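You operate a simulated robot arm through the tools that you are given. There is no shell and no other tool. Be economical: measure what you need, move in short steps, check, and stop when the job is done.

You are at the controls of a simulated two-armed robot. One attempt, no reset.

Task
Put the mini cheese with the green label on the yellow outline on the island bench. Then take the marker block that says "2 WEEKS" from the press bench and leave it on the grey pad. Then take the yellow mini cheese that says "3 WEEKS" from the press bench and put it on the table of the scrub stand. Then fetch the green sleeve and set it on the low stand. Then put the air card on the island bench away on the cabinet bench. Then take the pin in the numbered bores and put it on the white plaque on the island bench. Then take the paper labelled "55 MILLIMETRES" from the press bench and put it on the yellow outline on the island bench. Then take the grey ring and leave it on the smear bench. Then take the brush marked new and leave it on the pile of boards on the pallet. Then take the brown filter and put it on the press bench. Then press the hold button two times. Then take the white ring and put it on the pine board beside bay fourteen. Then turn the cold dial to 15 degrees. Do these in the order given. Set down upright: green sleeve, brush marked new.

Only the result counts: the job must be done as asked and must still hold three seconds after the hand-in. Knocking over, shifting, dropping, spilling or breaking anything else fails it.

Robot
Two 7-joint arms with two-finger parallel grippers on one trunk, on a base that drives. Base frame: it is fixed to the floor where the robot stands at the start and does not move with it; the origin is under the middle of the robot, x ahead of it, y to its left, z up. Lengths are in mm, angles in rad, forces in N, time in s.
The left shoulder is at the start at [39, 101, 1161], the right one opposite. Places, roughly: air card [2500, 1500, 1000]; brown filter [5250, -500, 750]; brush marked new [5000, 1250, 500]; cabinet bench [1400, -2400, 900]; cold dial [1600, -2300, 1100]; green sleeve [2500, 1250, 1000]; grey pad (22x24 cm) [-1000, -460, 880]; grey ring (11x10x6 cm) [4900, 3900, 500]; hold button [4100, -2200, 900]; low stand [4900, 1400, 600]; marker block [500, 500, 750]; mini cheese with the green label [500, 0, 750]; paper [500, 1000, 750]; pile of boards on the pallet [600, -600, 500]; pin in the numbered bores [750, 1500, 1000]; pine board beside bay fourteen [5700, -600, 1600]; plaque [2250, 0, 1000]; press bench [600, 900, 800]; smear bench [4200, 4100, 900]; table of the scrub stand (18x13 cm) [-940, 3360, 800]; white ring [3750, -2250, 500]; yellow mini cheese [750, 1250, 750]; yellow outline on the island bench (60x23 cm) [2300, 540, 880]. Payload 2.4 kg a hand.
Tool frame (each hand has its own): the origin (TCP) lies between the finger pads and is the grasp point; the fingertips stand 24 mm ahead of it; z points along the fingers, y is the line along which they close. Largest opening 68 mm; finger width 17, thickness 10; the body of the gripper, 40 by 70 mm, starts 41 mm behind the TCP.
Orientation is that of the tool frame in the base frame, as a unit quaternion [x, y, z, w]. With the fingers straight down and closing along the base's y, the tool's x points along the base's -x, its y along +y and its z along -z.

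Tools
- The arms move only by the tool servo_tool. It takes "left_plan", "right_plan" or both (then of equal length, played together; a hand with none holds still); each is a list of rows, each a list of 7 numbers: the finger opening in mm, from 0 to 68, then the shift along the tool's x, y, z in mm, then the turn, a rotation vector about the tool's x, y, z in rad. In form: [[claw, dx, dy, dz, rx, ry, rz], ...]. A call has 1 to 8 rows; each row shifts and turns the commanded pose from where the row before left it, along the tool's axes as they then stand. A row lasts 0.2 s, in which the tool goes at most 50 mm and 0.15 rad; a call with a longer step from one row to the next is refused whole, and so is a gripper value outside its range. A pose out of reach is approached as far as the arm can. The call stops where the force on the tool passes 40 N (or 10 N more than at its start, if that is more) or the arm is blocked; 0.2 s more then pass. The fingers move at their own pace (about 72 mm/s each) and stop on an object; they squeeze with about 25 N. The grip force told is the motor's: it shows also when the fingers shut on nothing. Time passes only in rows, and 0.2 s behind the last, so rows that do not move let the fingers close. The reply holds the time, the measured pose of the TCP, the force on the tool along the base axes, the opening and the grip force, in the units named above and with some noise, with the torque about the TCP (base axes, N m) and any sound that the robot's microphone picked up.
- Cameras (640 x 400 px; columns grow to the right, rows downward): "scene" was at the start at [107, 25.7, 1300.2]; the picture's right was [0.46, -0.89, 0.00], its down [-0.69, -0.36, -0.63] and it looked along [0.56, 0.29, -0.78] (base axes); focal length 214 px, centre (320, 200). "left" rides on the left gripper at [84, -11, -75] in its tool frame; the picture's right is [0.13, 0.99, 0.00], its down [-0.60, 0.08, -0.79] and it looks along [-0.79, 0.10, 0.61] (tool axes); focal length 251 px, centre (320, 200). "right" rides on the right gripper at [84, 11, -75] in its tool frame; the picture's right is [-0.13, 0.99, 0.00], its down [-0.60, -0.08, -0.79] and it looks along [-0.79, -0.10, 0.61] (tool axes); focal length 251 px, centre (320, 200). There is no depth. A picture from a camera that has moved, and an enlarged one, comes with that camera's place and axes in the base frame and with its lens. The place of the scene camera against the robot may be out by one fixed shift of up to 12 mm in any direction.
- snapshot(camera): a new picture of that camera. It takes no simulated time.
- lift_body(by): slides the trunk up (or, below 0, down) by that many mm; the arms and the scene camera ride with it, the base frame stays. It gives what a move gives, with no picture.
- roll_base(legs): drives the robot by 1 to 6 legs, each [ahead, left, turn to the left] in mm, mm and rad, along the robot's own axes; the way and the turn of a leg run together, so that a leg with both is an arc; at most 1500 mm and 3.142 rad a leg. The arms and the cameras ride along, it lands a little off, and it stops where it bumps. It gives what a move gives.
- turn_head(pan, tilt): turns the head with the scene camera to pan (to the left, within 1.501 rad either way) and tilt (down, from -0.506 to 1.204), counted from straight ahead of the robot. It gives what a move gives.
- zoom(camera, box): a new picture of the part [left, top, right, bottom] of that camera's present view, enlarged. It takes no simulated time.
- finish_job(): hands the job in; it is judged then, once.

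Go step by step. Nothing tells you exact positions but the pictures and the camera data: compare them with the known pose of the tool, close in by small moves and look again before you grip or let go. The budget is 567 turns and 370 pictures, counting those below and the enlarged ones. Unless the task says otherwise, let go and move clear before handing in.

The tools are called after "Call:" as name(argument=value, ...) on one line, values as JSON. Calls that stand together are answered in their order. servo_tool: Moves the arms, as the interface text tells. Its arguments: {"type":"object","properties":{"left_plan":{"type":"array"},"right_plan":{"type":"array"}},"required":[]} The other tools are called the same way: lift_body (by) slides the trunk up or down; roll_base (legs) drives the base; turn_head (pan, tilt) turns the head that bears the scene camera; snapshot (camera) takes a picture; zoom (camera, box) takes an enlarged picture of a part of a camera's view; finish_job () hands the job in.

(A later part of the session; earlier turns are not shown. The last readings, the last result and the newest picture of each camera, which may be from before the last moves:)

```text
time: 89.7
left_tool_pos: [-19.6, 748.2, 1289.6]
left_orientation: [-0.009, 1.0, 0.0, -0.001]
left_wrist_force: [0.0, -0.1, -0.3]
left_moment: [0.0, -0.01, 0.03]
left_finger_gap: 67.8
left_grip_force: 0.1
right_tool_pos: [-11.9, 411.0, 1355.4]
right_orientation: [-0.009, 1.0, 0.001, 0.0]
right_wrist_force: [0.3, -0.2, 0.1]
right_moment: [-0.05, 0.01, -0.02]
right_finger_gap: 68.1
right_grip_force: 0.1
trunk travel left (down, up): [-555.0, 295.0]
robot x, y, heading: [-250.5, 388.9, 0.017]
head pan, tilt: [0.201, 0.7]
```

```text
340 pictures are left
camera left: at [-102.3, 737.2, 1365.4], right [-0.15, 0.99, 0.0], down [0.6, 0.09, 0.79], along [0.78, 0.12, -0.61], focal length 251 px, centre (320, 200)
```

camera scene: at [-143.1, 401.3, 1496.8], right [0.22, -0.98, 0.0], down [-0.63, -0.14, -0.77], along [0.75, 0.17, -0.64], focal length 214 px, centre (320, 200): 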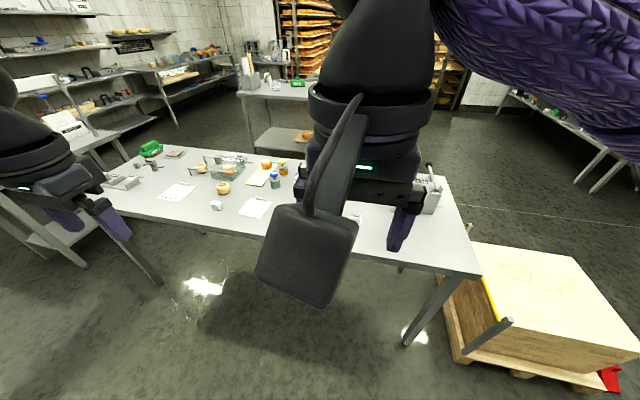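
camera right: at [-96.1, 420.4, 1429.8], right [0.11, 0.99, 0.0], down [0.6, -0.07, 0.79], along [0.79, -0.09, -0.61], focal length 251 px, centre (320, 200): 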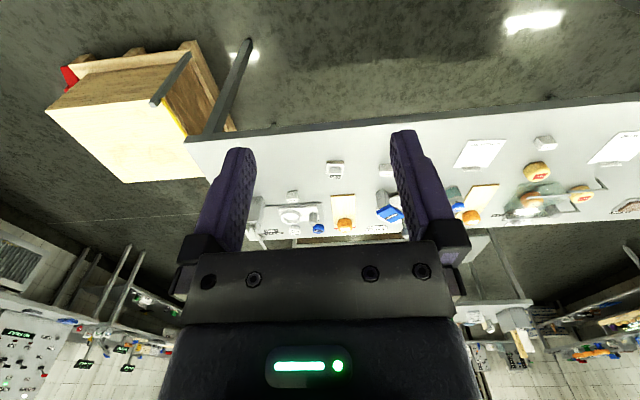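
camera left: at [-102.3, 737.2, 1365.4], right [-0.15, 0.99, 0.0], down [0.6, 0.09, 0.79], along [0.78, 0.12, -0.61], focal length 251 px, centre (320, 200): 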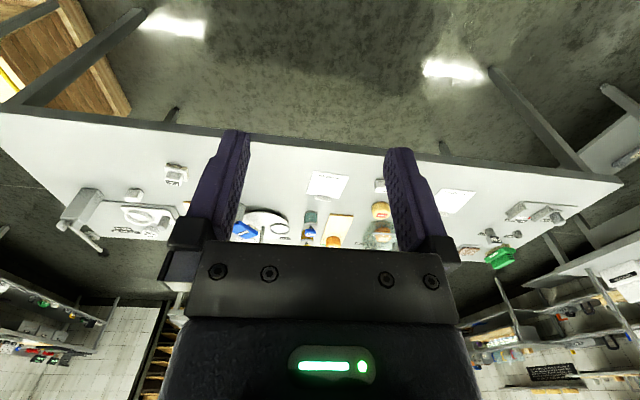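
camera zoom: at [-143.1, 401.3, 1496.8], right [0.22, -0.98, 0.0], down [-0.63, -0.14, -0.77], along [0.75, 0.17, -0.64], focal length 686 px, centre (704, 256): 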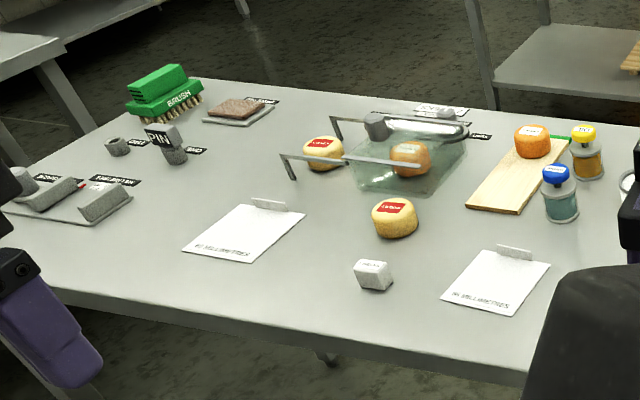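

Call:
zoom(camera="scene", box=[180, 155, 260, 205])

Call:
zoom(camera="scene", box=[195, 180, 275, 230])

Call:
zoom(camera="right", box=[280, 140, 400, 215])

Call:
zoom(camera="right", box=[450, 120, 610, 220])

```text
8.00 times, centred on (220, 180) of scene
camera zoom: at [-143.1, 401.3, 1496.8], right [0.22, -0.98, 0.0], down [-0.63, -0.14, -0.77], along [0.75, 0.17, -0.64], focal length 1716 px, centre (1120, 360)
```

zoom: 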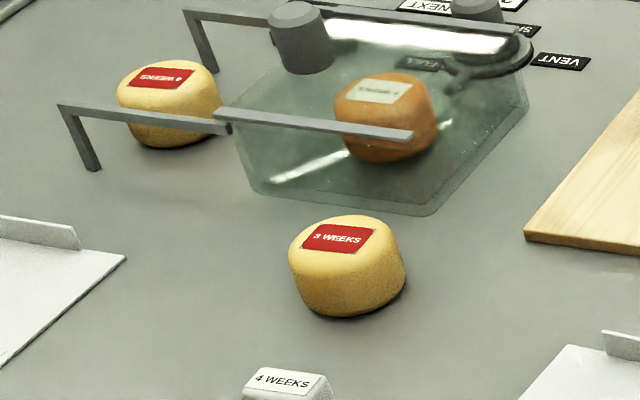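

```text
8.00 times, centred on (235, 205) of scene
camera zoom: at [-143.1, 401.3, 1496.8], right [0.22, -0.98, 0.0], down [-0.63, -0.14, -0.77], along [0.75, 0.17, -0.64], focal length 1716 px, centre (1000, 160)
```

zoom: 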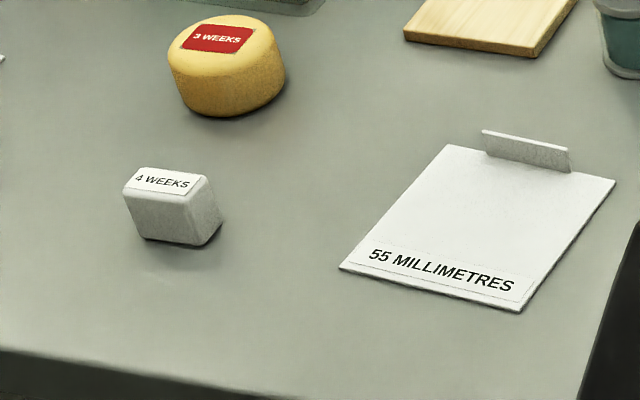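

```text
5.33 times, centred on (340, 178) of right
camera zoom: at [-96.1, 420.4, 1429.8], right [0.11, 0.99, 0.0], down [0.6, -0.07, 0.79], along [0.79, -0.09, -0.61], focal length 1341 px, centre (213, 320)
```

zoom: 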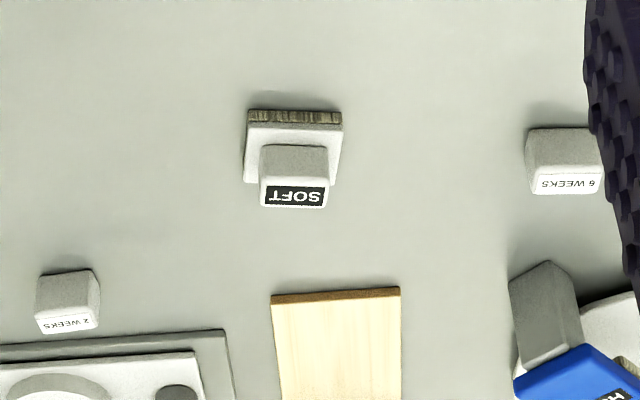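

```text
4.00 times, centred on (530, 170) of right
camera zoom: at [-96.1, 420.4, 1429.8], right [0.11, 0.99, 0.0], down [0.6, -0.07, 0.79], along [0.79, -0.09, -0.61], focal length 1006 px, centre (-520, 320)
```

zoom: 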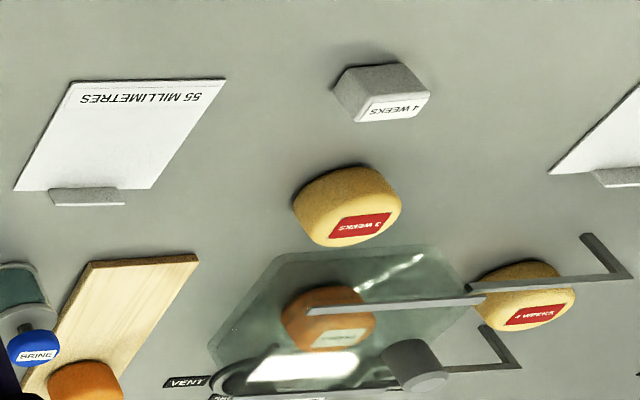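

"2 WEEKS" block sits at about [608, 241]. I'll prepare the right arm (lower, in front of its shoulder), raise the left, and drive closer.

Call:
servo_tool(right_plan=[[68, 0, -40, 25, 0, 0, 0], [68, 0, -40, 25, 0, 0, 0], [68, 0, -40, 25, 0, 0, 0], [68, -40, 0, 25, 0, 0, 0], [68, -40, 0, 20, 0, 0, 0], [68, -40, 0, 20, 0, 0, 0]], left_plan=[[68, 20, 0, -10, 0, 0, 0], [68, 20, 0, -10, 0, 0, 0], [68, 0, 0, -10, 0, 0, 0], [68, 0, 0, -10, 0, 0, 0], [68, 0, 0, -10, 0, 0, 0], [68, 0, 0, -10, 0, 0, 0]])

Call:
roll_base(legs=[[250, -50, -0.016]])

Call:
lift_body(by=-230)

Call:
snapshot(camera="right")

```text
time: 91.1
left_tool_pos: [-58.9, 747.6, 1349.3]
left_orientation: [-0.009, 1.0, -0.001, 0.0]
left_wrist_force: [-0.1, 0.3, -0.5]
left_moment: [0.0, -0.05, 0.03]
left_finger_gap: 67.9
left_grip_force: 0.0
right_tool_pos: [113.6, 294.6, 1215.1]
right_orientation: [-0.008, 1.0, 0.001, 0.0]
right_wrist_force: [0.4, -0.3, 0.2]
right_moment: [0.03, 0.03, 0.01]
right_finger_gap: 68.0
right_grip_force: 0.0
trunk travel left (down, up): [-555.0, 295.0]
robot x, y, heading: [-247.0, 389.9, 0.015]
head pan, tilt: [0.201, 0.7]
```

```text
time: 92.9
left_tool_pos: [197.4, 696.8, 1349.9]
left_orientation: [-0.001, 1.0, 0.0, 0.001]
left_wrist_force: [0.0, 0.1, 0.4]
left_moment: [0.01, 0.04, 0.02]
left_finger_gap: 68.0
left_grip_force: 0.0
right_tool_pos: [360.1, 240.6, 1214.4]
right_orientation: [0.0, 1.0, 0.001, 0.0]
right_wrist_force: [2.1, 1.1, -0.7]
right_moment: [0.01, 0.05, -0.02]
right_finger_gap: 68.2
right_grip_force: 0.1
trunk travel left (down, up): [-555.0, 295.0]
robot x, y, heading: [4.6, 347.2, 0.004]
head pan, tilt: [0.201, 0.7]
```

```text
time: 95.3
left_tool_pos: [196.9, 696.5, 1119.1]
left_orientation: [0.0, 1.0, 0.0, 0.0]
left_wrist_force: [0.3, 0.1, 0.2]
left_moment: [0.0, 0.02, 0.02]
left_finger_gap: 67.8
left_grip_force: 0.0
right_tool_pos: [361.2, 240.1, 985.2]
right_orientation: [0.0, 1.0, 0.0, 0.001]
right_wrist_force: [0.2, -0.1, 0.0]
right_moment: [-0.01, 0.02, 0.0]
right_finger_gap: 68.1
right_grip_force: 0.1
trunk travel left (down, up): [-325.0, 525.0]
robot x, y, heading: [5.7, 342.9, 0.002]
head pan, tilt: [0.201, 0.7]
```

```text
335 pictures are left
camera right: at [275.7, 250.1, 1060.1], right [0.13, 0.99, 0.0], down [0.6, -0.08, 0.79], along [0.79, -0.1, -0.61], focal length 251 px, centre (320, 200)
```

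right: 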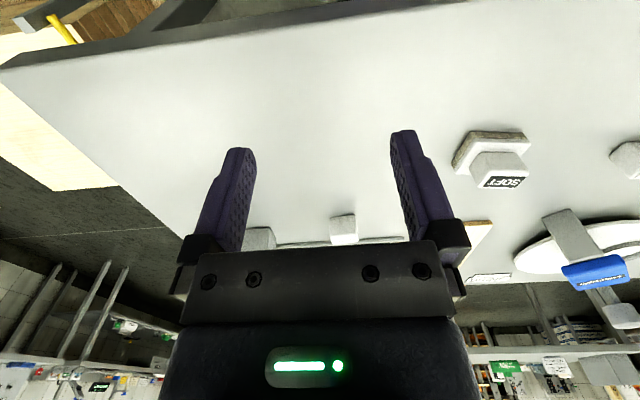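

Call:
servo_tool(right_plan=[[68, -35, 0, 0, 0, 0, 0], [68, -35, 0, 0, 0, 0, 0], [68, -20, 0, 0, 0, 0, 0]])

Call:
roll_base(legs=[[120, 0, 0]])

Call:
snapshot(camera="right")

```text
time: 96.1
left_tool_pos: [196.5, 696.8, 1119.7]
left_orientation: [0.0, 1.0, 0.0, 0.0]
left_wrist_force: [0.1, 0.0, 0.0]
left_moment: [-0.01, 0.04, 0.01]
left_finger_gap: 68.2
left_grip_force: 0.0
right_tool_pos: [449.5, 240.7, 983.8]
right_orientation: [-0.001, 1.0, 0.001, 0.002]
right_wrist_force: [0.6, -1.3, 0.5]
right_moment: [-0.01, 0.01, 0.01]
right_finger_gap: 67.8
right_grip_force: 0.0
trunk travel left (down, up): [-325.0, 525.0]
robot x, y, heading: [3.0, 346.2, 0.004]
head pan, tilt: [0.201, 0.7]
```

```text
time: 97.4
left_tool_pos: [316.5, 696.8, 1120.2]
left_orientation: [-0.001, 1.0, 0.0, 0.0]
left_wrist_force: [-0.2, -0.3, -0.2]
left_moment: [-0.01, 0.01, -0.03]
left_finger_gap: 68.2
left_grip_force: 0.1
right_tool_pos: [571.8, 242.2, 985.0]
right_orientation: [-0.001, 1.0, 0.0, 0.0]
right_wrist_force: [1.2, -1.1, 0.0]
right_moment: [-0.02, 0.0, -0.02]
right_finger_gap: 67.9
right_grip_force: 0.0
trunk travel left (down, up): [-325.0, 525.0]
robot x, y, heading: [121.5, 344.1, 0.002]
head pan, tilt: [0.201, 0.7]
```

```text
334 pictures are left
camera right: at [487.2, 250.6, 1059.8], right [0.13, 0.99, 0.0], down [0.6, -0.08, 0.79], along [0.79, -0.1, -0.61], focal length 251 px, centre (320, 200)
```

right: 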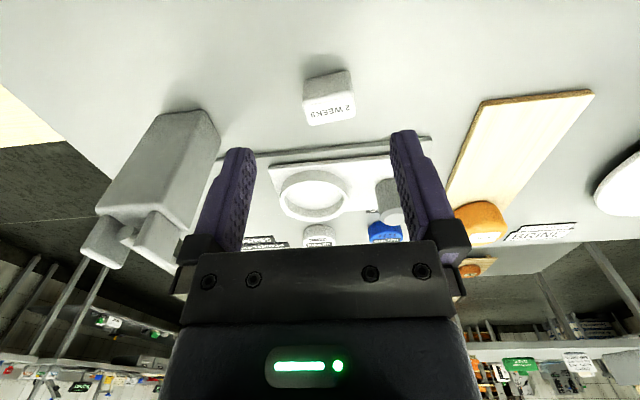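

Call:
zoom(camera="right", box=[280, 50, 380, 150])

```text
4.00 times, centred on (330, 100) of right
camera zoom: at [487.2, 250.6, 1059.8], right [0.13, 0.99, 0.0], down [0.6, -0.08, 0.79], along [0.79, -0.1, -0.61], focal length 1006 px, centre (280, 600)
```

zoom: 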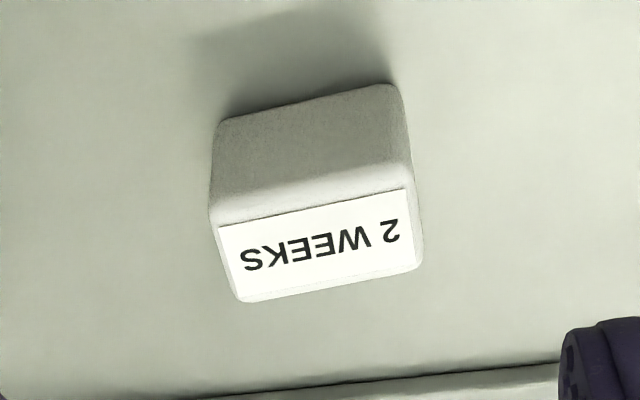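

Block centre is about [604.5, 244], 39 mm wide, yaw ~5°. Align above it and descend part way.

Call:
servo_tool(right_plan=[[68, -33, 2, 0, 0, 0, 0], [68, 0, 0, 20, 0, 0, -0.09], [68, 0, 0, 30, 0, 0, 0], [68, 0, 0, 0, 0, 0, 0]])

Call:
snapshot(camera="right")

```text
time: 98.4
left_tool_pos: [316.4, 697.6, 1119.2]
left_orientation: [0.0, 1.0, -0.001, -0.001]
left_wrist_force: [-0.5, 0.0, -0.3]
left_moment: [0.03, 0.02, -0.03]
left_finger_gap: 68.1
left_grip_force: 0.2
right_tool_pos: [605.1, 242.9, 934.8]
right_orientation: [-0.045, 0.999, 0.001, 0.001]
right_wrist_force: [0.2, 0.3, 0.0]
right_moment: [-0.01, 0.02, -0.02]
right_finger_gap: 68.0
right_grip_force: 0.1
trunk travel left (down, up): [-325.0, 525.0]
robot x, y, heading: [123.6, 345.1, 0.001]
head pan, tilt: [0.201, 0.7]
```

```text
332 pictures are left
camera right: at [519.9, 245.4, 1009.5], right [0.04, 1.0, 0.0], down [0.61, -0.03, 0.79], along [0.79, -0.03, -0.61], focal length 251 px, centre (320, 200)
```

right: 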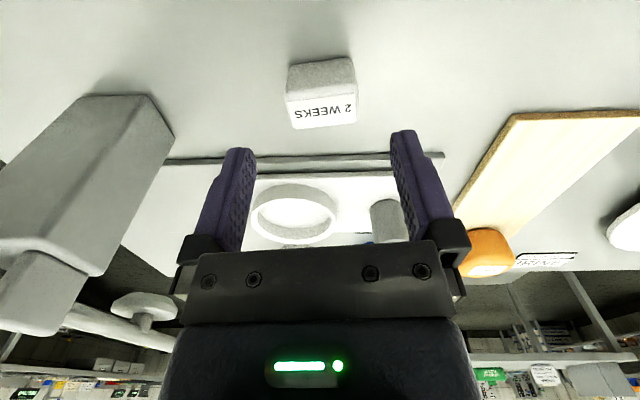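

Call:
servo_tool(right_plan=[[68, 0, 0, 30, 0, 0, 0], [68, 0, 0, 20, 0, 0, 0], [68, 0, 0, 7, 0, 0, 0], [68, 0, 0, 0, 0, 0, 0], [20, 0, 0, 0, 0, 0, 0], [20, 0, 0, 0, 0, 0, 0], [20, 0, 0, 0, 0, 0, 0]])

Call:
snapshot(camera="right")

```text
time: 100.0
left_tool_pos: [316.2, 697.8, 1118.4]
left_orientation: [0.0, 1.0, -0.001, -0.001]
left_wrist_force: [0.1, 0.9, 0.0]
left_moment: [-0.02, 0.02, -0.01]
left_finger_gap: 67.9
left_grip_force: 0.1
right_tool_pos: [604.4, 243.9, 878.7]
right_orientation: [-0.046, 0.999, 0.001, 0.001]
right_wrist_force: [-0.2, -0.4, 1.0]
right_moment: [-0.01, -0.03, 0.0]
right_finger_gap: 39.1
right_grip_force: 25.8
trunk travel left (down, up): [-325.0, 525.0]
robot x, y, heading: [127.4, 344.7, 0.005]
head pan, tilt: [0.201, 0.7]
```

```text
331 pictures are left
camera right: at [518.8, 246.2, 953.7], right [0.04, 1.0, 0.0], down [0.61, -0.03, 0.79], along [0.79, -0.03, -0.61], focal length 251 px, centre (320, 200)
```

right: 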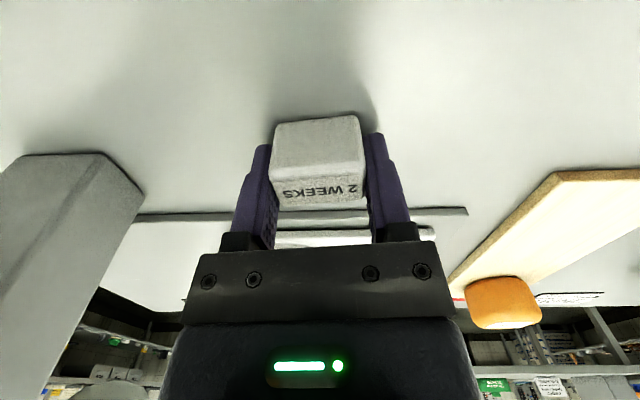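

Call:
servo_tool(right_plan=[[20, 0, 0, -15, 0, 0, 0], [20, 0, 0, -30, 0, 0, 0], [20, 0, 0, -40, 0, 0, 0]])

Call:
roll_base(legs=[[-400, 0, 0]])

Call:
lift_body(by=200)

Call:
roll_base(legs=[[0, 0, 3.1]])

Call:
turn_head(pan=0.3, tilt=0.5)

Call:
snapshot(camera="scene")

```text
time: 100.8
left_tool_pos: [316.4, 697.1, 1118.7]
left_orientation: [0.0, 1.0, 0.0, 0.0]
left_wrist_force: [0.1, 0.5, 0.1]
left_moment: [0.02, -0.03, 0.03]
left_finger_gap: 68.0
left_grip_force: 0.2
right_tool_pos: [603.2, 242.9, 962.8]
right_orientation: [-0.045, 0.999, 0.001, 0.001]
right_wrist_force: [0.0, 0.7, -0.5]
right_moment: [0.03, 0.0, 0.0]
right_finger_gap: 39.2
right_grip_force: 25.3
trunk travel left (down, up): [-325.0, 525.0]
robot x, y, heading: [125.6, 347.7, 0.004]
head pan, tilt: [0.201, 0.7]
```

```text
time: 103.3
left_tool_pos: [-80.0, 696.2, 1118.7]
left_orientation: [0.001, 1.0, -0.001, 0.0]
left_wrist_force: [-0.1, 0.0, -0.4]
left_moment: [0.02, -0.05, 0.0]
left_finger_gap: 68.0
left_grip_force: 0.1
right_tool_pos: [205.0, 241.9, 962.9]
right_orientation: [-0.043, 0.999, 0.0, 0.001]
right_wrist_force: [-0.2, 0.1, -0.5]
right_moment: [0.01, -0.01, -0.03]
right_finger_gap: 38.9
right_grip_force: 25.3
trunk travel left (down, up): [-325.0, 525.0]
robot x, y, heading: [-276.0, 340.3, 0.004]
head pan, tilt: [0.201, 0.7]
```

```text
time: 105.4
left_tool_pos: [-78.7, 697.0, 1318.9]
left_orientation: [0.0, 1.0, 0.0, 0.0]
left_wrist_force: [0.0, -0.2, 0.5]
left_moment: [-0.02, 0.0, -0.03]
left_finger_gap: 68.1
left_grip_force: 0.1
right_tool_pos: [206.2, 242.2, 1161.9]
right_orientation: [-0.044, 0.999, 0.002, 0.0]
right_wrist_force: [0.2, 0.5, -0.1]
right_moment: [0.0, -0.01, 0.01]
right_finger_gap: 39.2
right_grip_force: 25.5
trunk travel left (down, up): [-525.0, 324.0]
robot x, y, heading: [-271.8, 344.4, -0.007]
head pan, tilt: [0.201, 0.7]
```

```text
time: 113.0
left_tool_pos: [-488.8, 5.2, 1319.7]
left_orientation: [0.999, -0.033, 0.0, 0.0]
left_wrist_force: [0.9, -0.5, -0.2]
left_moment: [0.02, -0.01, 0.03]
left_finger_gap: 67.9
left_grip_force: 0.0
right_tool_pos: [-746.0, 476.1, 1162.5]
right_orientation: [1.0, 0.012, 0.0, 0.001]
right_wrist_force: [0.2, -0.1, -1.2]
right_moment: [0.03, -0.03, 0.03]
right_finger_gap: 39.0
right_grip_force: 25.4
trunk travel left (down, up): [-525.0, 324.0]
robot x, y, heading: [-274.4, 345.8, 3.074]
head pan, tilt: [0.201, 0.7]
```

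```text
time: 113.8
left_tool_pos: [-490.0, 4.9, 1319.4]
left_orientation: [0.999, -0.032, -0.001, 0.0]
left_wrist_force: [0.2, 0.6, 0.3]
left_moment: [-0.02, 0.01, -0.03]
left_finger_gap: 68.0
left_grip_force: 0.0
right_tool_pos: [-747.1, 477.0, 1162.0]
right_orientation: [1.0, 0.012, -0.001, 0.002]
right_wrist_force: [-0.4, -0.5, -0.4]
right_moment: [-0.04, -0.01, -0.01]
right_finger_gap: 39.2
right_grip_force: 25.2
trunk travel left (down, up): [-525.0, 324.0]
robot x, y, heading: [-274.1, 343.1, 3.074]
head pan, tilt: [0.3, 0.499]
```

```text
330 pictures are left
camera scene: at [-376.5, 315.0, 1484.4], right [-0.23, 0.97, 0.0], down [0.47, 0.11, -0.88], along [-0.85, -0.2, -0.48], focal length 214 px, centre (320, 200)
```

scene: 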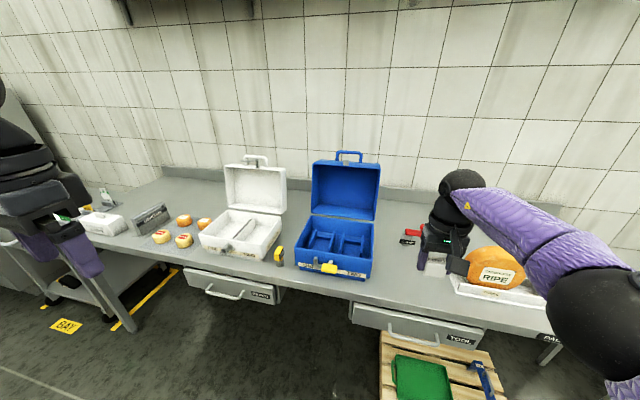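

Call:
zoom(camera="scene", box=[70, 170, 310, 320])

```text
2.67 times, centred on (190, 245) of scene
camera zoom: at [-376.5, 315.0, 1484.4], right [-0.23, 0.97, 0.0], down [0.47, 0.11, -0.88], along [-0.85, -0.2, -0.48], focal length 572 px, centre (667, 80)
```

zoom: 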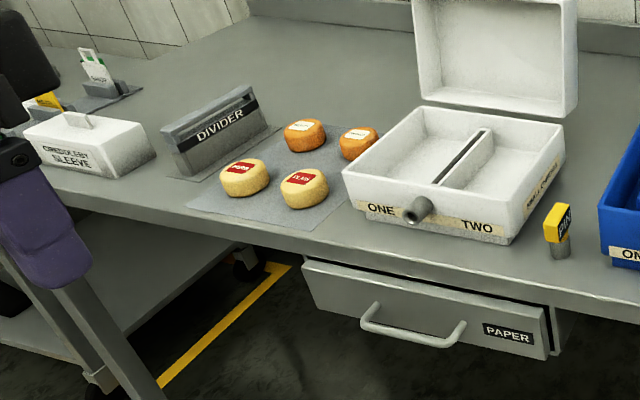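

The grey pad holds four cheeses with free margins. Drive along the bench to face the pad.

Call:
roll_base(legs=[[0, 0, 0.068], [80, 905, 0]])

Call:
snapshot(camera="scene")

Call:
snapshot(camera="right")

```text
time: 119.0
left_tool_pos: [-538.4, -919.8, 1319.2]
left_orientation: [1.0, 0.005, 0.0, 0.0]
left_wrist_force: [0.0, 0.5, 0.3]
left_moment: [-0.02, 0.02, -0.04]
left_finger_gap: 67.9
left_grip_force: 0.0
right_tool_pos: [-829.7, -467.5, 1161.9]
right_orientation: [0.999, 0.048, 0.001, 0.0]
right_wrist_force: [0.2, 0.6, -0.9]
right_moment: [0.01, -0.03, 0.02]
right_finger_gap: 39.0
right_grip_force: 25.1
trunk travel left (down, up): [-525.0, 324.0]
robot x, y, heading: [-346.4, -565.3, -3.131]
head pan, tilt: [0.3, 0.499]
```

```text
328 pictures are left
camera scene: at [-449.7, -602.7, 1484.4], right [-0.3, 0.95, 0.0], down [0.46, 0.15, -0.88], along [-0.84, -0.27, -0.48], focal length 214 px, centre (320, 200)
```

scene: 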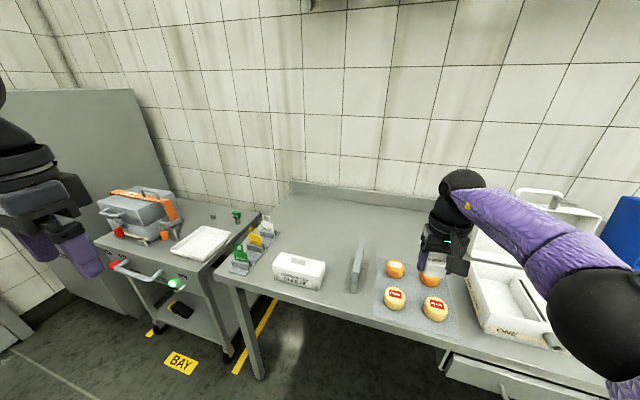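

```text
327 pictures are left
camera right: at [-744.2, -471.9, 1237.7], right [-0.03, -1.0, 0.0], down [-0.61, 0.02, 0.79], along [-0.79, 0.02, -0.61], focal length 251 px, centre (320, 200)
```

right: 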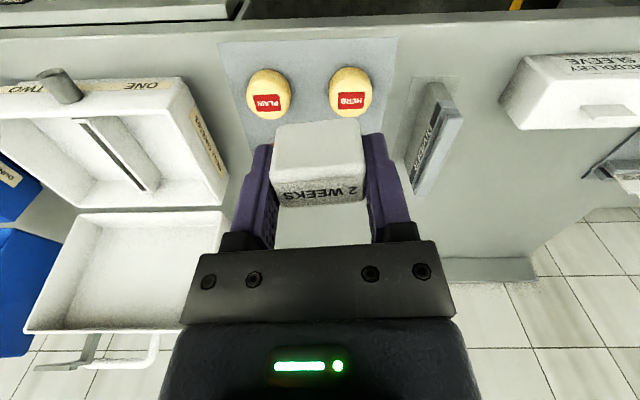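

Call:
zoom(camera="scene", box=[340, 220, 500, 345])

```text
3.20 times, centred on (420, 282) of scene
camera zoom: at [-449.7, -602.7, 1484.4], right [-0.3, 0.95, 0.0], down [0.46, 0.15, -0.88], along [-0.84, -0.27, -0.48], focal length 686 px, centre (0, -64)
```

zoom: 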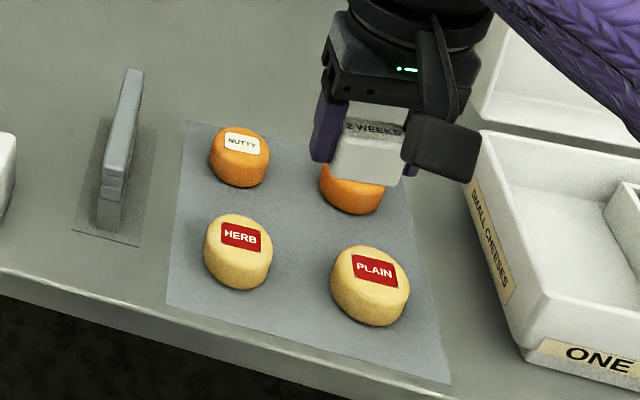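

Pad centre ≈[-996,-460], with free space between the four cheeses at about [-988,-459]. I'll lower the arm relative to the trunk to keep the elbow high clear of the white box, then approach.

Call:
servo_tool(right_plan=[[20, 0, 0, 40, 0, 0, 0], [20, 0, 0, 40, 0, 0, 0], [20, 0, 0, 40, 0, 0, 0], [20, 0, 0, 30, 0, 0, 0]])

Call:
snapshot(camera="scene")

```text
time: 120.0
left_tool_pos: [-538.5, -920.8, 1319.0]
left_orientation: [1.0, 0.005, 0.0, 0.0]
left_wrist_force: [0.3, -0.8, -0.6]
left_moment: [-0.03, 0.0, 0.02]
left_finger_gap: 68.0
left_grip_force: 0.2
right_tool_pos: [-820.5, -466.1, 1033.2]
right_orientation: [0.999, 0.049, -0.001, 0.001]
right_wrist_force: [-1.1, -0.4, -0.1]
right_moment: [-0.03, 0.0, 0.01]
right_finger_gap: 39.0
right_grip_force: 24.4
right hand out of reach, approached as far as the arm can: row 3, 4
trunk travel left (down, up): [-525.0, 324.0]
robot x, y, heading: [-351.8, -562.9, -3.135]
head pan, tilt: [0.3, 0.499]
```

```text
325 pictures are left
camera scene: at [-449.8, -602.5, 1484.4], right [-0.3, 0.95, 0.0], down [0.46, 0.15, -0.88], along [-0.84, -0.27, -0.48], focal length 214 px, centre (320, 200)
```

scene: 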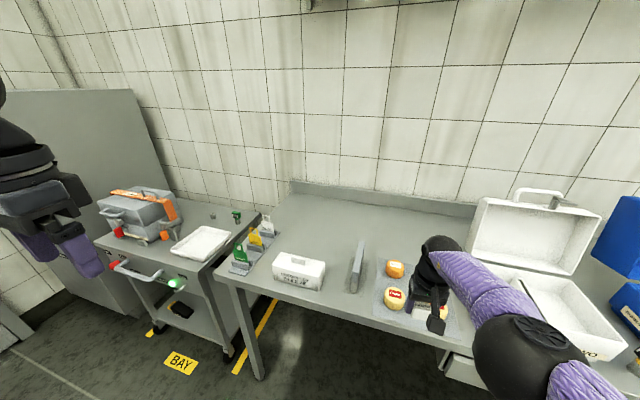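

Call:
roll_base(legs=[[195, -7, 0]])

Call:
servo_tool(right_plan=[[20, 27, 0, 0, 0, 0, 0], [20, 0, 0, 0, 0, 0, 0]])

Call:
lift_body(by=-90)

Call:
snapshot(camera="right")

Call:
snapshot(camera="scene")

```text
time: 121.6
left_tool_pos: [-734.5, -913.3, 1319.8]
left_orientation: [1.0, 0.004, 0.0, 0.001]
left_wrist_force: [0.0, 0.1, -0.4]
left_moment: [-0.01, -0.03, 0.03]
left_finger_gap: 68.1
left_grip_force: 0.1
right_tool_pos: [-1015.4, -461.3, 1033.0]
right_orientation: [0.999, 0.049, 0.0, 0.001]
right_wrist_force: [-0.4, -0.4, -1.1]
right_moment: [-0.01, -0.02, -0.02]
right_finger_gap: 38.7
right_grip_force: 25.1
trunk travel left (down, up): [-525.0, 324.0]
robot x, y, heading: [-543.0, -560.7, -3.133]
head pan, tilt: [0.3, 0.499]
```

```text
time: 122.2
left_tool_pos: [-732.8, -913.5, 1318.3]
left_orientation: [1.0, 0.004, -0.001, 0.0]
left_wrist_force: [0.6, -0.6, -0.3]
left_moment: [-0.01, -0.03, 0.0]
left_finger_gap: 68.1
left_grip_force: 0.0
right_tool_pos: [-1014.5, -462.4, 1033.2]
right_orientation: [0.999, 0.05, -0.001, 0.001]
right_wrist_force: [0.3, 0.3, 0.2]
right_moment: [0.0, 0.05, 0.01]
right_finger_gap: 39.3
right_grip_force: 24.8
right hand out of reach, approached as far as the arm can: row 1
trunk travel left (down, up): [-525.0, 324.0]
robot x, y, heading: [-543.1, -560.2, -3.133]
head pan, tilt: [0.3, 0.499]
```

```text
time: 123.4
left_tool_pos: [-731.5, -915.5, 1230.1]
left_orientation: [1.0, 0.005, 0.0, 0.0]
left_wrist_force: [-0.2, 0.0, -0.2]
left_moment: [0.01, -0.03, 0.01]
left_finger_gap: 67.6
left_grip_force: 0.1
right_tool_pos: [-1013.8, -462.7, 944.1]
right_orientation: [0.999, 0.049, -0.001, 0.001]
right_wrist_force: [0.3, 0.1, -0.3]
right_moment: [-0.02, 0.01, -0.01]
right_finger_gap: 39.4
right_grip_force: 24.8
trunk travel left (down, up): [-435.0, 414.0]
robot x, y, heading: [-544.0, -558.8, -3.132]
head pan, tilt: [0.3, 0.499]
```

```text
324 pictures are left
camera right: at [-929.6, -465.8, 1018.6], right [-0.03, -1.0, 0.0], down [-0.61, 0.02, 0.79], along [-0.79, 0.02, -0.61], focal length 251 px, centre (320, 200)
```

right: 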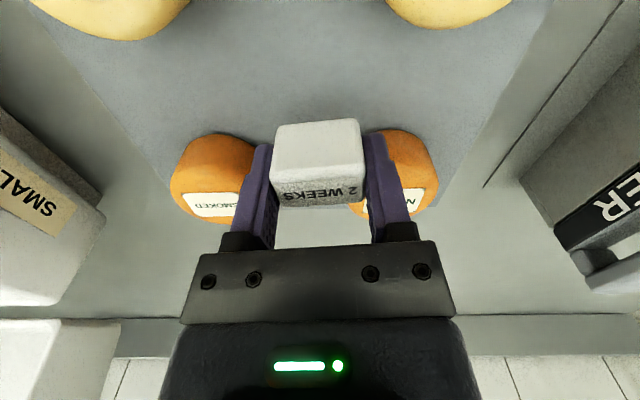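

```text
323 pictures are left
camera scene: at [-651.5, -597.0, 1394.1], right [-0.3, 0.95, 0.0], down [0.46, 0.15, -0.88], along [-0.84, -0.27, -0.48], focal length 214 px, centre (320, 200)
```

scene: 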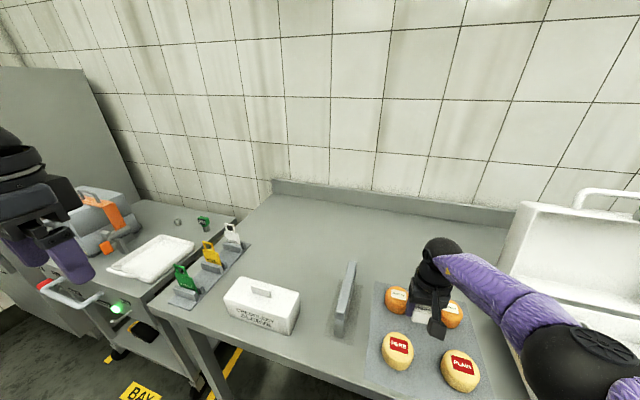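

Call:
roll_base(legs=[[-25, -3, 0]])

Call:
lift_body(by=-30)

Call:
snapshot(camera="right")

```text
time: 124.2
left_tool_pos: [-706.4, -909.5, 1229.0]
left_orientation: [1.0, 0.004, -0.001, 0.0]
left_wrist_force: [0.7, -0.3, 0.4]
left_moment: [-0.04, 0.02, 0.0]
left_finger_gap: 68.0
left_grip_force: 0.0
right_tool_pos: [-989.3, -458.6, 943.1]
right_orientation: [0.999, 0.048, -0.001, 0.001]
right_wrist_force: [-0.4, 0.7, 0.3]
right_moment: [-0.01, 0.02, 0.03]
right_finger_gap: 39.2
right_grip_force: 24.7
trunk travel left (down, up): [-435.0, 414.0]
robot x, y, heading: [-516.1, -558.5, -3.138]
head pan, tilt: [0.3, 0.499]
```

```text
time: 125.0
left_tool_pos: [-706.4, -910.7, 1199.1]
left_orientation: [1.0, 0.005, 0.0, 0.0]
left_wrist_force: [-0.2, -1.0, -0.2]
left_moment: [0.0, -0.03, -0.01]
left_finger_gap: 68.2
left_grip_force: 0.0
right_tool_pos: [-989.9, -459.8, 912.9]
right_orientation: [0.999, 0.049, -0.001, 0.0]
right_wrist_force: [-0.9, 0.6, 0.5]
right_moment: [-0.02, 0.01, 0.02]
right_finger_gap: 39.3
right_grip_force: 24.7
trunk travel left (down, up): [-405.0, 444.0]
robot x, y, heading: [-515.6, -559.4, -3.137]
head pan, tilt: [0.3, 0.499]
```

```text
322 pictures are left
camera right: at [-904.4, -462.5, 988.4], right [-0.03, -1.0, 0.0], down [-0.61, 0.02, 0.79], along [-0.79, 0.02, -0.61], focal length 251 px, centre (320, 200)
```

right: 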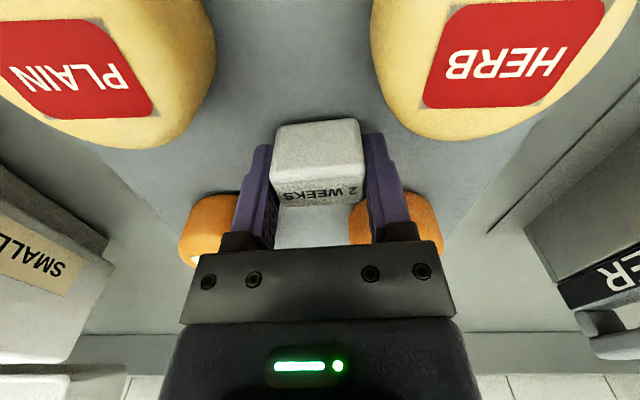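

Call:
lift_body(by=-2.5)

```text
time: 125.5
left_tool_pos: [-707.2, -911.8, 1195.9]
left_orientation: [1.0, 0.005, 0.0, 0.0]
left_wrist_force: [0.1, 0.2, 0.0]
left_moment: [-0.01, 0.03, 0.02]
left_finger_gap: 67.9
left_grip_force: 0.0
right_tool_pos: [-988.5, -459.7, 911.4]
right_orientation: [0.999, 0.049, 0.0, 0.001]
right_wrist_force: [-0.4, 0.0, -1.0]
right_moment: [-0.01, 0.01, 0.03]
right_finger_gap: 39.2
right_grip_force: 25.0
trunk travel left (down, up): [-402.0, 447.0]
robot x, y, heading: [-521.2, -558.5, -3.132]
head pan, tilt: [0.3, 0.499]
```

Call:
lift_body(by=-2)

```text
time: 126.0
left_tool_pos: [-707.4, -910.5, 1195.6]
left_orientation: [1.0, 0.004, -0.001, -0.001]
left_wrist_force: [0.1, -0.4, -0.1]
left_moment: [0.0, -0.01, 0.01]
left_finger_gap: 68.1
left_grip_force: 0.2
right_tool_pos: [-989.7, -459.7, 908.6]
right_orientation: [0.999, 0.048, 0.001, 0.001]
right_wrist_force: [0.2, -0.2, -0.6]
right_moment: [0.02, 0.03, 0.02]
right_finger_gap: 39.1
right_grip_force: 24.7
trunk travel left (down, up): [-400.0, 449.0]
robot x, y, heading: [-516.0, -556.9, -3.133]
head pan, tilt: [0.3, 0.499]
```

Call:
lift_body(by=-1.5)

```text
time: 126.5
left_tool_pos: [-706.5, -909.5, 1193.8]
left_orientation: [1.0, 0.004, 0.001, 0.0]
left_wrist_force: [-0.3, 0.1, -0.9]
left_moment: [0.01, 0.01, 0.0]
left_finger_gap: 68.0
left_grip_force: 0.1
right_tool_pos: [-990.0, -458.3, 908.0]
right_orientation: [0.999, 0.049, -0.002, 0.001]
right_wrist_force: [-1.2, 0.8, 14.4]
right_moment: [0.11, 0.05, 0.0]
right_finger_gap: 39.1
right_grip_force: 24.7
trunk travel left (down, up): [-399.0, 450.0]
robot x, y, heading: [-516.4, -553.2, -3.132]
head pan, tilt: [0.3, 0.499]
```

Contact. Release and lift.

Call:
servo_tool(right_plan=[[62, 0, 0, 0, 0, 0, 0], [62, 0, 0, 0, 0, 0, 0], [62, 0, 0, 0, 0, 0, 0], [62, 0, 0, -30, 0, 0, 0], [62, 0, 0, -40, 0, 0, 0]])

Call:
lift_body(by=150)

Call:
snapshot(camera="right")

```text
time: 127.7
left_tool_pos: [-707.9, -910.5, 1193.7]
left_orientation: [1.0, 0.004, -0.001, 0.0]
left_wrist_force: [0.1, 0.8, -0.4]
left_moment: [0.03, -0.01, 0.0]
left_finger_gap: 68.0
left_grip_force: 0.2
right_tool_pos: [-989.7, -458.2, 977.9]
right_orientation: [0.999, 0.048, 0.0, 0.001]
right_wrist_force: [0.1, -0.4, 0.2]
right_moment: [-0.01, 0.01, 0.01]
right_finger_gap: 61.9
right_grip_force: 0.0
trunk travel left (down, up): [-399.0, 450.0]
robot x, y, heading: [-520.0, -557.9, -3.134]
head pan, tilt: [0.3, 0.499]
```

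```text
time: 129.5
left_tool_pos: [-707.8, -910.0, 1342.5]
left_orientation: [1.0, 0.004, 0.001, 0.001]
left_wrist_force: [-1.0, -0.5, 0.5]
left_moment: [0.02, -0.03, 0.01]
left_finger_gap: 67.9
left_grip_force: 0.0
right_tool_pos: [-989.7, -459.1, 1126.6]
right_orientation: [0.999, 0.049, -0.001, 0.0]
right_wrist_force: [0.2, 0.0, 0.1]
right_moment: [0.0, 0.01, -0.01]
right_finger_gap: 61.7
right_grip_force: 0.1
trunk travel left (down, up): [-549.0, 300.0]
robot x, y, heading: [-517.2, -560.8, -3.135]
head pan, tilt: [0.3, 0.499]
```

```text
321 pictures are left
camera right: at [-904.5, -462.5, 1202.1], right [-0.03, -1.0, 0.0], down [-0.61, 0.02, 0.79], along [-0.79, 0.02, -0.61], focal length 251 px, centre (320, 200)
```

right: 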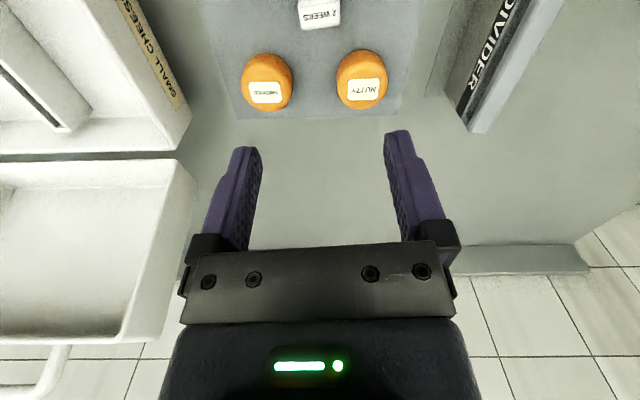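

Marker placed on the pad. Next the "3 WEEKS" yellow cheese: drive back to the press bench's left half.

Call:
roll_base(legs=[[-300, 0, 0], [0, 0, -3.136], [0, 1450, 0]])

Call:
turn_head(pan=0.25, tilt=0.6)

Call:
snapshot(camera="scene")

```text
time: 145.7
left_tool_pos: [15.3, 1238.4, 1343.0]
left_orientation: [0.012, 1.0, 0.0, 0.001]
left_wrist_force: [0.1, -0.3, -0.1]
left_moment: [-0.02, 0.02, 0.0]
left_finger_gap: 67.9
left_grip_force: 0.0
right_tool_pos: [281.5, 776.1, 1125.3]
right_orientation: [-0.033, 0.999, 0.002, 0.001]
right_wrist_force: [0.1, -0.4, 0.6]
right_moment: [0.0, -0.04, 0.05]
right_finger_gap: 62.1
right_grip_force: 0.1
trunk travel left (down, up): [-549.0, 300.0]
robot x, y, heading: [-185.5, 889.6, -0.021]
head pan, tilt: [0.3, 0.499]
```

```text
time: 146.4
left_tool_pos: [14.5, 1237.8, 1343.5]
left_orientation: [0.013, 1.0, -0.001, 0.0]
left_wrist_force: [-0.3, 1.2, -0.4]
left_moment: [0.04, -0.02, 0.0]
left_finger_gap: 68.0
left_grip_force: 0.0
right_tool_pos: [281.9, 776.3, 1128.0]
right_orientation: [-0.032, 0.999, 0.001, 0.0]
right_wrist_force: [-0.1, 0.4, 0.9]
right_moment: [-0.03, 0.0, 0.01]
right_finger_gap: 62.1
right_grip_force: 0.0
trunk travel left (down, up): [-549.0, 300.0]
robot x, y, heading: [-184.9, 888.2, -0.023]
head pan, tilt: [0.25, 0.6]
```

```text
320 pictures are left
camera scene: at [-79.9, 899.9, 1499.5], right [0.22, -0.97, 0.0], down [-0.55, -0.13, -0.83], along [0.8, 0.18, -0.56], focal length 214 px, centre (320, 200)
```

scene: 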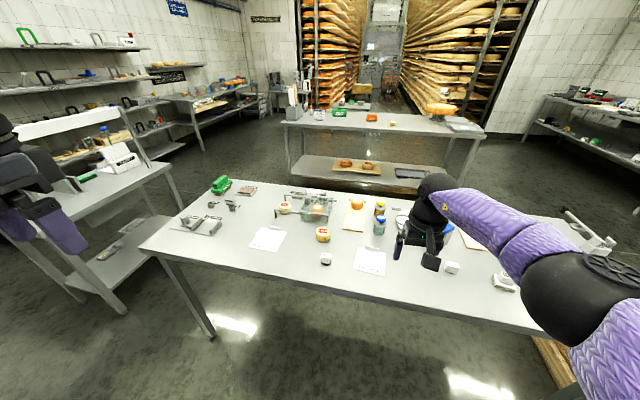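

Call:
zoom(camera="scene", box=[270, 190, 350, 240])

Call:
zoom(camera="scene", box=[230, 220, 400, 285])

Call:
zoom(camera="scene", box=[170, 165, 290, 240])

```text
8.00 times, centred on (310, 215) of scene
camera zoom: at [-79.9, 899.9, 1499.5], right [0.22, -0.97, 0.0], down [-0.55, -0.13, -0.83], along [0.8, 0.18, -0.56], focal length 1716 px, centre (400, 80)
```

zoom: 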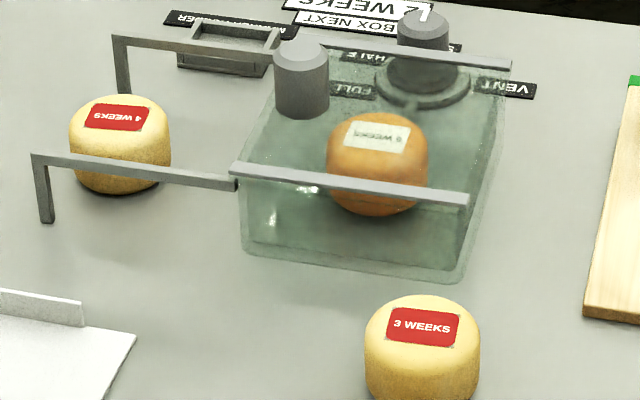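

```text
3.76 times, centred on (315, 252) of scene
camera zoom: at [-79.9, 899.9, 1499.5], right [0.22, -0.97, 0.0], down [-0.55, -0.13, -0.83], along [0.8, 0.18, -0.56], focal length 807 px, centre (339, 2)
```

zoom: 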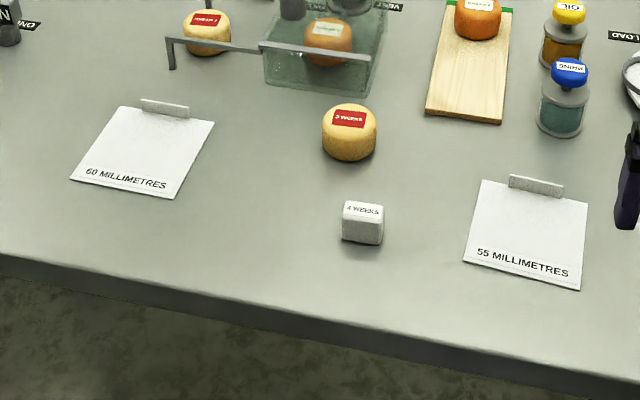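

```text
5.33 times, centred on (230, 202) of scene
camera zoom: at [-79.9, 899.9, 1499.5], right [0.22, -0.97, 0.0], down [-0.55, -0.13, -0.83], along [0.8, 0.18, -0.56], focal length 1144 px, centre (800, 187)
```

zoom: 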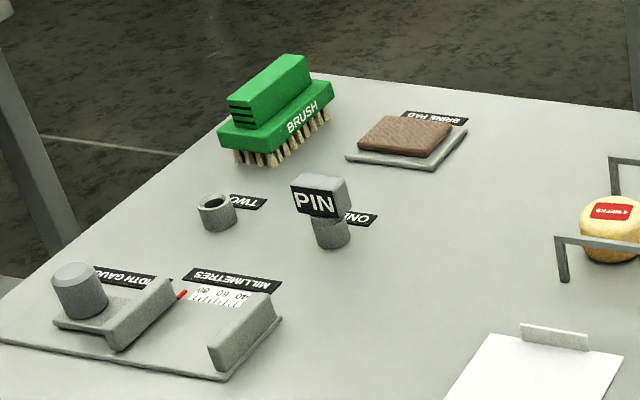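

"3 WEEKS" is the nearer yellow cheese at about [574, 1038]. Straighten the tool and approach.

Call:
servo_tool(right_plan=[[68, 0, 0, 0, 0, 0, 0.09]])

Call:
roll_base(legs=[[0, 0, 0.022], [205, 262, 0]])

Call:
lift_body(by=-150)

Call:
snapshot(camera="right")

Call:
snapshot(camera="left")

```text
time: 146.8
left_tool_pos: [14.0, 1237.5, 1342.5]
left_orientation: [0.012, 1.0, 0.0, 0.0]
left_wrist_force: [0.0, 0.5, 0.3]
left_moment: [-0.03, -0.01, -0.01]
left_finger_gap: 68.1
left_grip_force: 0.2
right_tool_pos: [281.8, 776.6, 1128.2]
right_orientation: [0.013, 1.0, 0.001, 0.0]
right_wrist_force: [0.3, 0.6, -0.5]
right_moment: [0.02, -0.03, -0.01]
right_finger_gap: 68.1
right_grip_force: 0.0
trunk travel left (down, up): [-549.0, 300.0]
robot x, y, heading: [-186.1, 889.2, -0.028]
head pan, tilt: [0.25, 0.6]
```

```text
time: 149.3
left_tool_pos: [212.5, 1504.7, 1342.2]
left_orientation: [0.0, 1.0, 0.0, 0.001]
left_wrist_force: [-0.5, 0.1, -0.8]
left_moment: [-0.01, 0.02, -0.03]
left_finger_gap: 68.0
left_grip_force: 0.0
right_tool_pos: [487.4, 1049.9, 1127.7]
right_orientation: [0.001, 1.0, 0.001, 0.0]
right_wrist_force: [-0.5, 0.4, 0.1]
right_moment: [-0.02, 0.06, -0.02]
right_finger_gap: 68.3
right_grip_force: 0.0
trunk travel left (down, up): [-549.0, 300.0]
robot x, y, heading: [16.4, 1151.7, -0.003]
head pan, tilt: [0.25, 0.6]
```

```text
time: 151.1
left_tool_pos: [211.2, 1504.6, 1193.2]
left_orientation: [0.001, 1.0, 0.0, -0.001]
left_wrist_force: [-0.8, -0.4, 0.1]
left_moment: [0.0, -0.02, -0.03]
left_finger_gap: 68.3
left_grip_force: 0.0
right_tool_pos: [490.2, 1051.1, 978.0]
right_orientation: [0.002, 1.0, 0.001, 0.001]
right_wrist_force: [-0.1, 0.3, -0.3]
right_moment: [-0.01, 0.0, -0.02]
right_finger_gap: 68.1
right_grip_force: 0.1
trunk travel left (down, up): [-399.0, 450.0]
robot x, y, heading: [16.9, 1149.5, -0.002]
head pan, tilt: [0.25, 0.6]
```

```text
316 pictures are left
camera right: at [404.7, 1060.6, 1052.7], right [0.13, 0.99, 0.0], down [0.6, -0.08, 0.79], along [0.79, -0.1, -0.61], focal length 251 px, centre (320, 200)
```

right: 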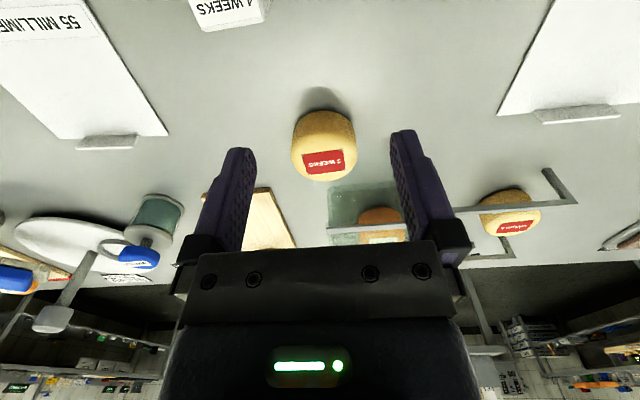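

```text
315 pictures are left
camera left: at [128.7, 1495.4, 1269.3], right [-0.13, 0.99, 0.0], down [0.6, 0.08, 0.79], along [0.79, 0.1, -0.61], focal length 251 px, centre (320, 200)
```

left: 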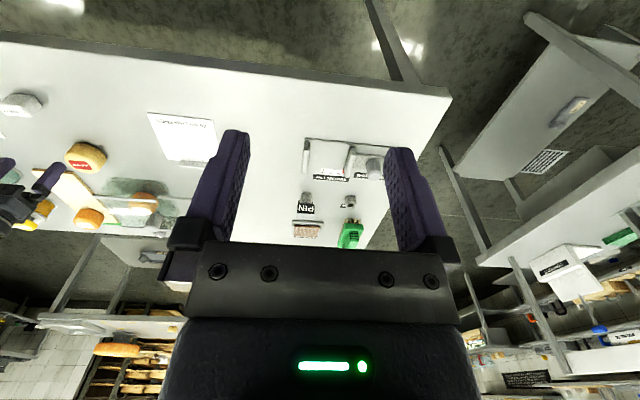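

Call:
roll_base(legs=[[72, -5, 0]])

Call:
snapshot(camera="right")

```text
time: 152.1
left_tool_pos: [285.0, 1500.4, 1192.9]
left_orientation: [0.001, 1.0, 0.0, -0.001]
left_wrist_force: [-0.1, 0.3, 0.1]
left_moment: [0.0, 0.02, 0.02]
left_finger_gap: 68.2
left_grip_force: 0.1
right_tool_pos: [561.1, 1045.0, 977.1]
right_orientation: [0.002, 1.0, 0.0, 0.0]
right_wrist_force: [0.0, -0.4, 0.0]
right_moment: [-0.04, 0.02, 0.04]
right_finger_gap: 67.9
right_grip_force: 0.0
trunk travel left (down, up): [-399.0, 450.0]
robot x, y, heading: [90.0, 1149.7, 0.001]
head pan, tilt: [0.25, 0.6]
```

```text
314 pictures are left
camera right: at [477.6, 1055.4, 1052.1], right [0.13, 0.99, 0.0], down [0.6, -0.08, 0.79], along [0.79, -0.1, -0.61], focal length 251 px, centre (320, 200)
```

right: 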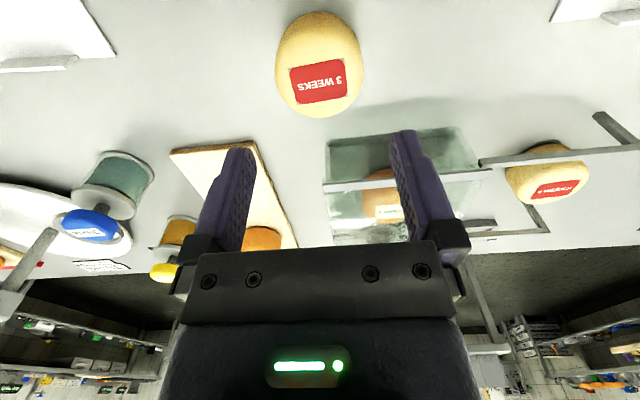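

Call:
servo_tool(right_plan=[[68, 0, 1, 30, 0, 0, 0], [68, 0, 0, 30, 0, 0, 0], [68, 0, 0, 0, 0, 0, 0]])

Call:
snapshot(camera="right")

```text
time: 152.9
left_tool_pos: [284.0, 1498.8, 1193.9]
left_orientation: [0.001, 1.0, 0.0, 0.0]
left_wrist_force: [-0.2, 0.5, -0.8]
left_moment: [-0.01, 0.0, -0.01]
left_finger_gap: 67.9
left_grip_force: 0.0
right_tool_pos: [560.4, 1046.5, 917.0]
right_orientation: [0.003, 1.0, 0.0, 0.0]
right_wrist_force: [-1.0, -0.6, 0.3]
right_moment: [0.01, 0.03, 0.02]
right_finger_gap: 67.8
right_grip_force: 0.0
trunk travel left (down, up): [-399.0, 450.0]
robot x, y, heading: [88.1, 1146.9, -0.008]
head pan, tilt: [0.25, 0.6]
```

```text
313 pictures are left
camera right: at [477.1, 1056.2, 991.9], right [0.13, 0.99, 0.0], down [0.6, -0.08, 0.79], along [0.79, -0.1, -0.61], focal length 251 px, centre (320, 200)
```

right: 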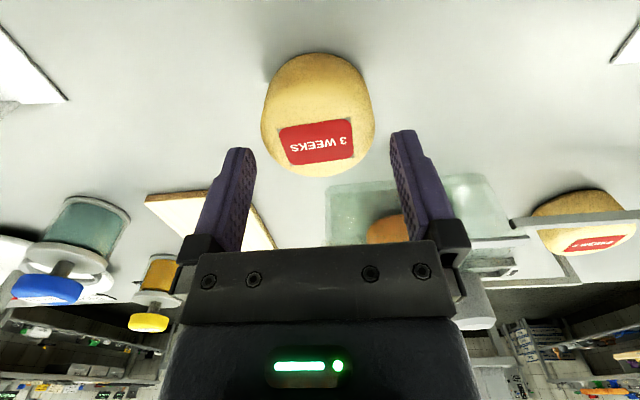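

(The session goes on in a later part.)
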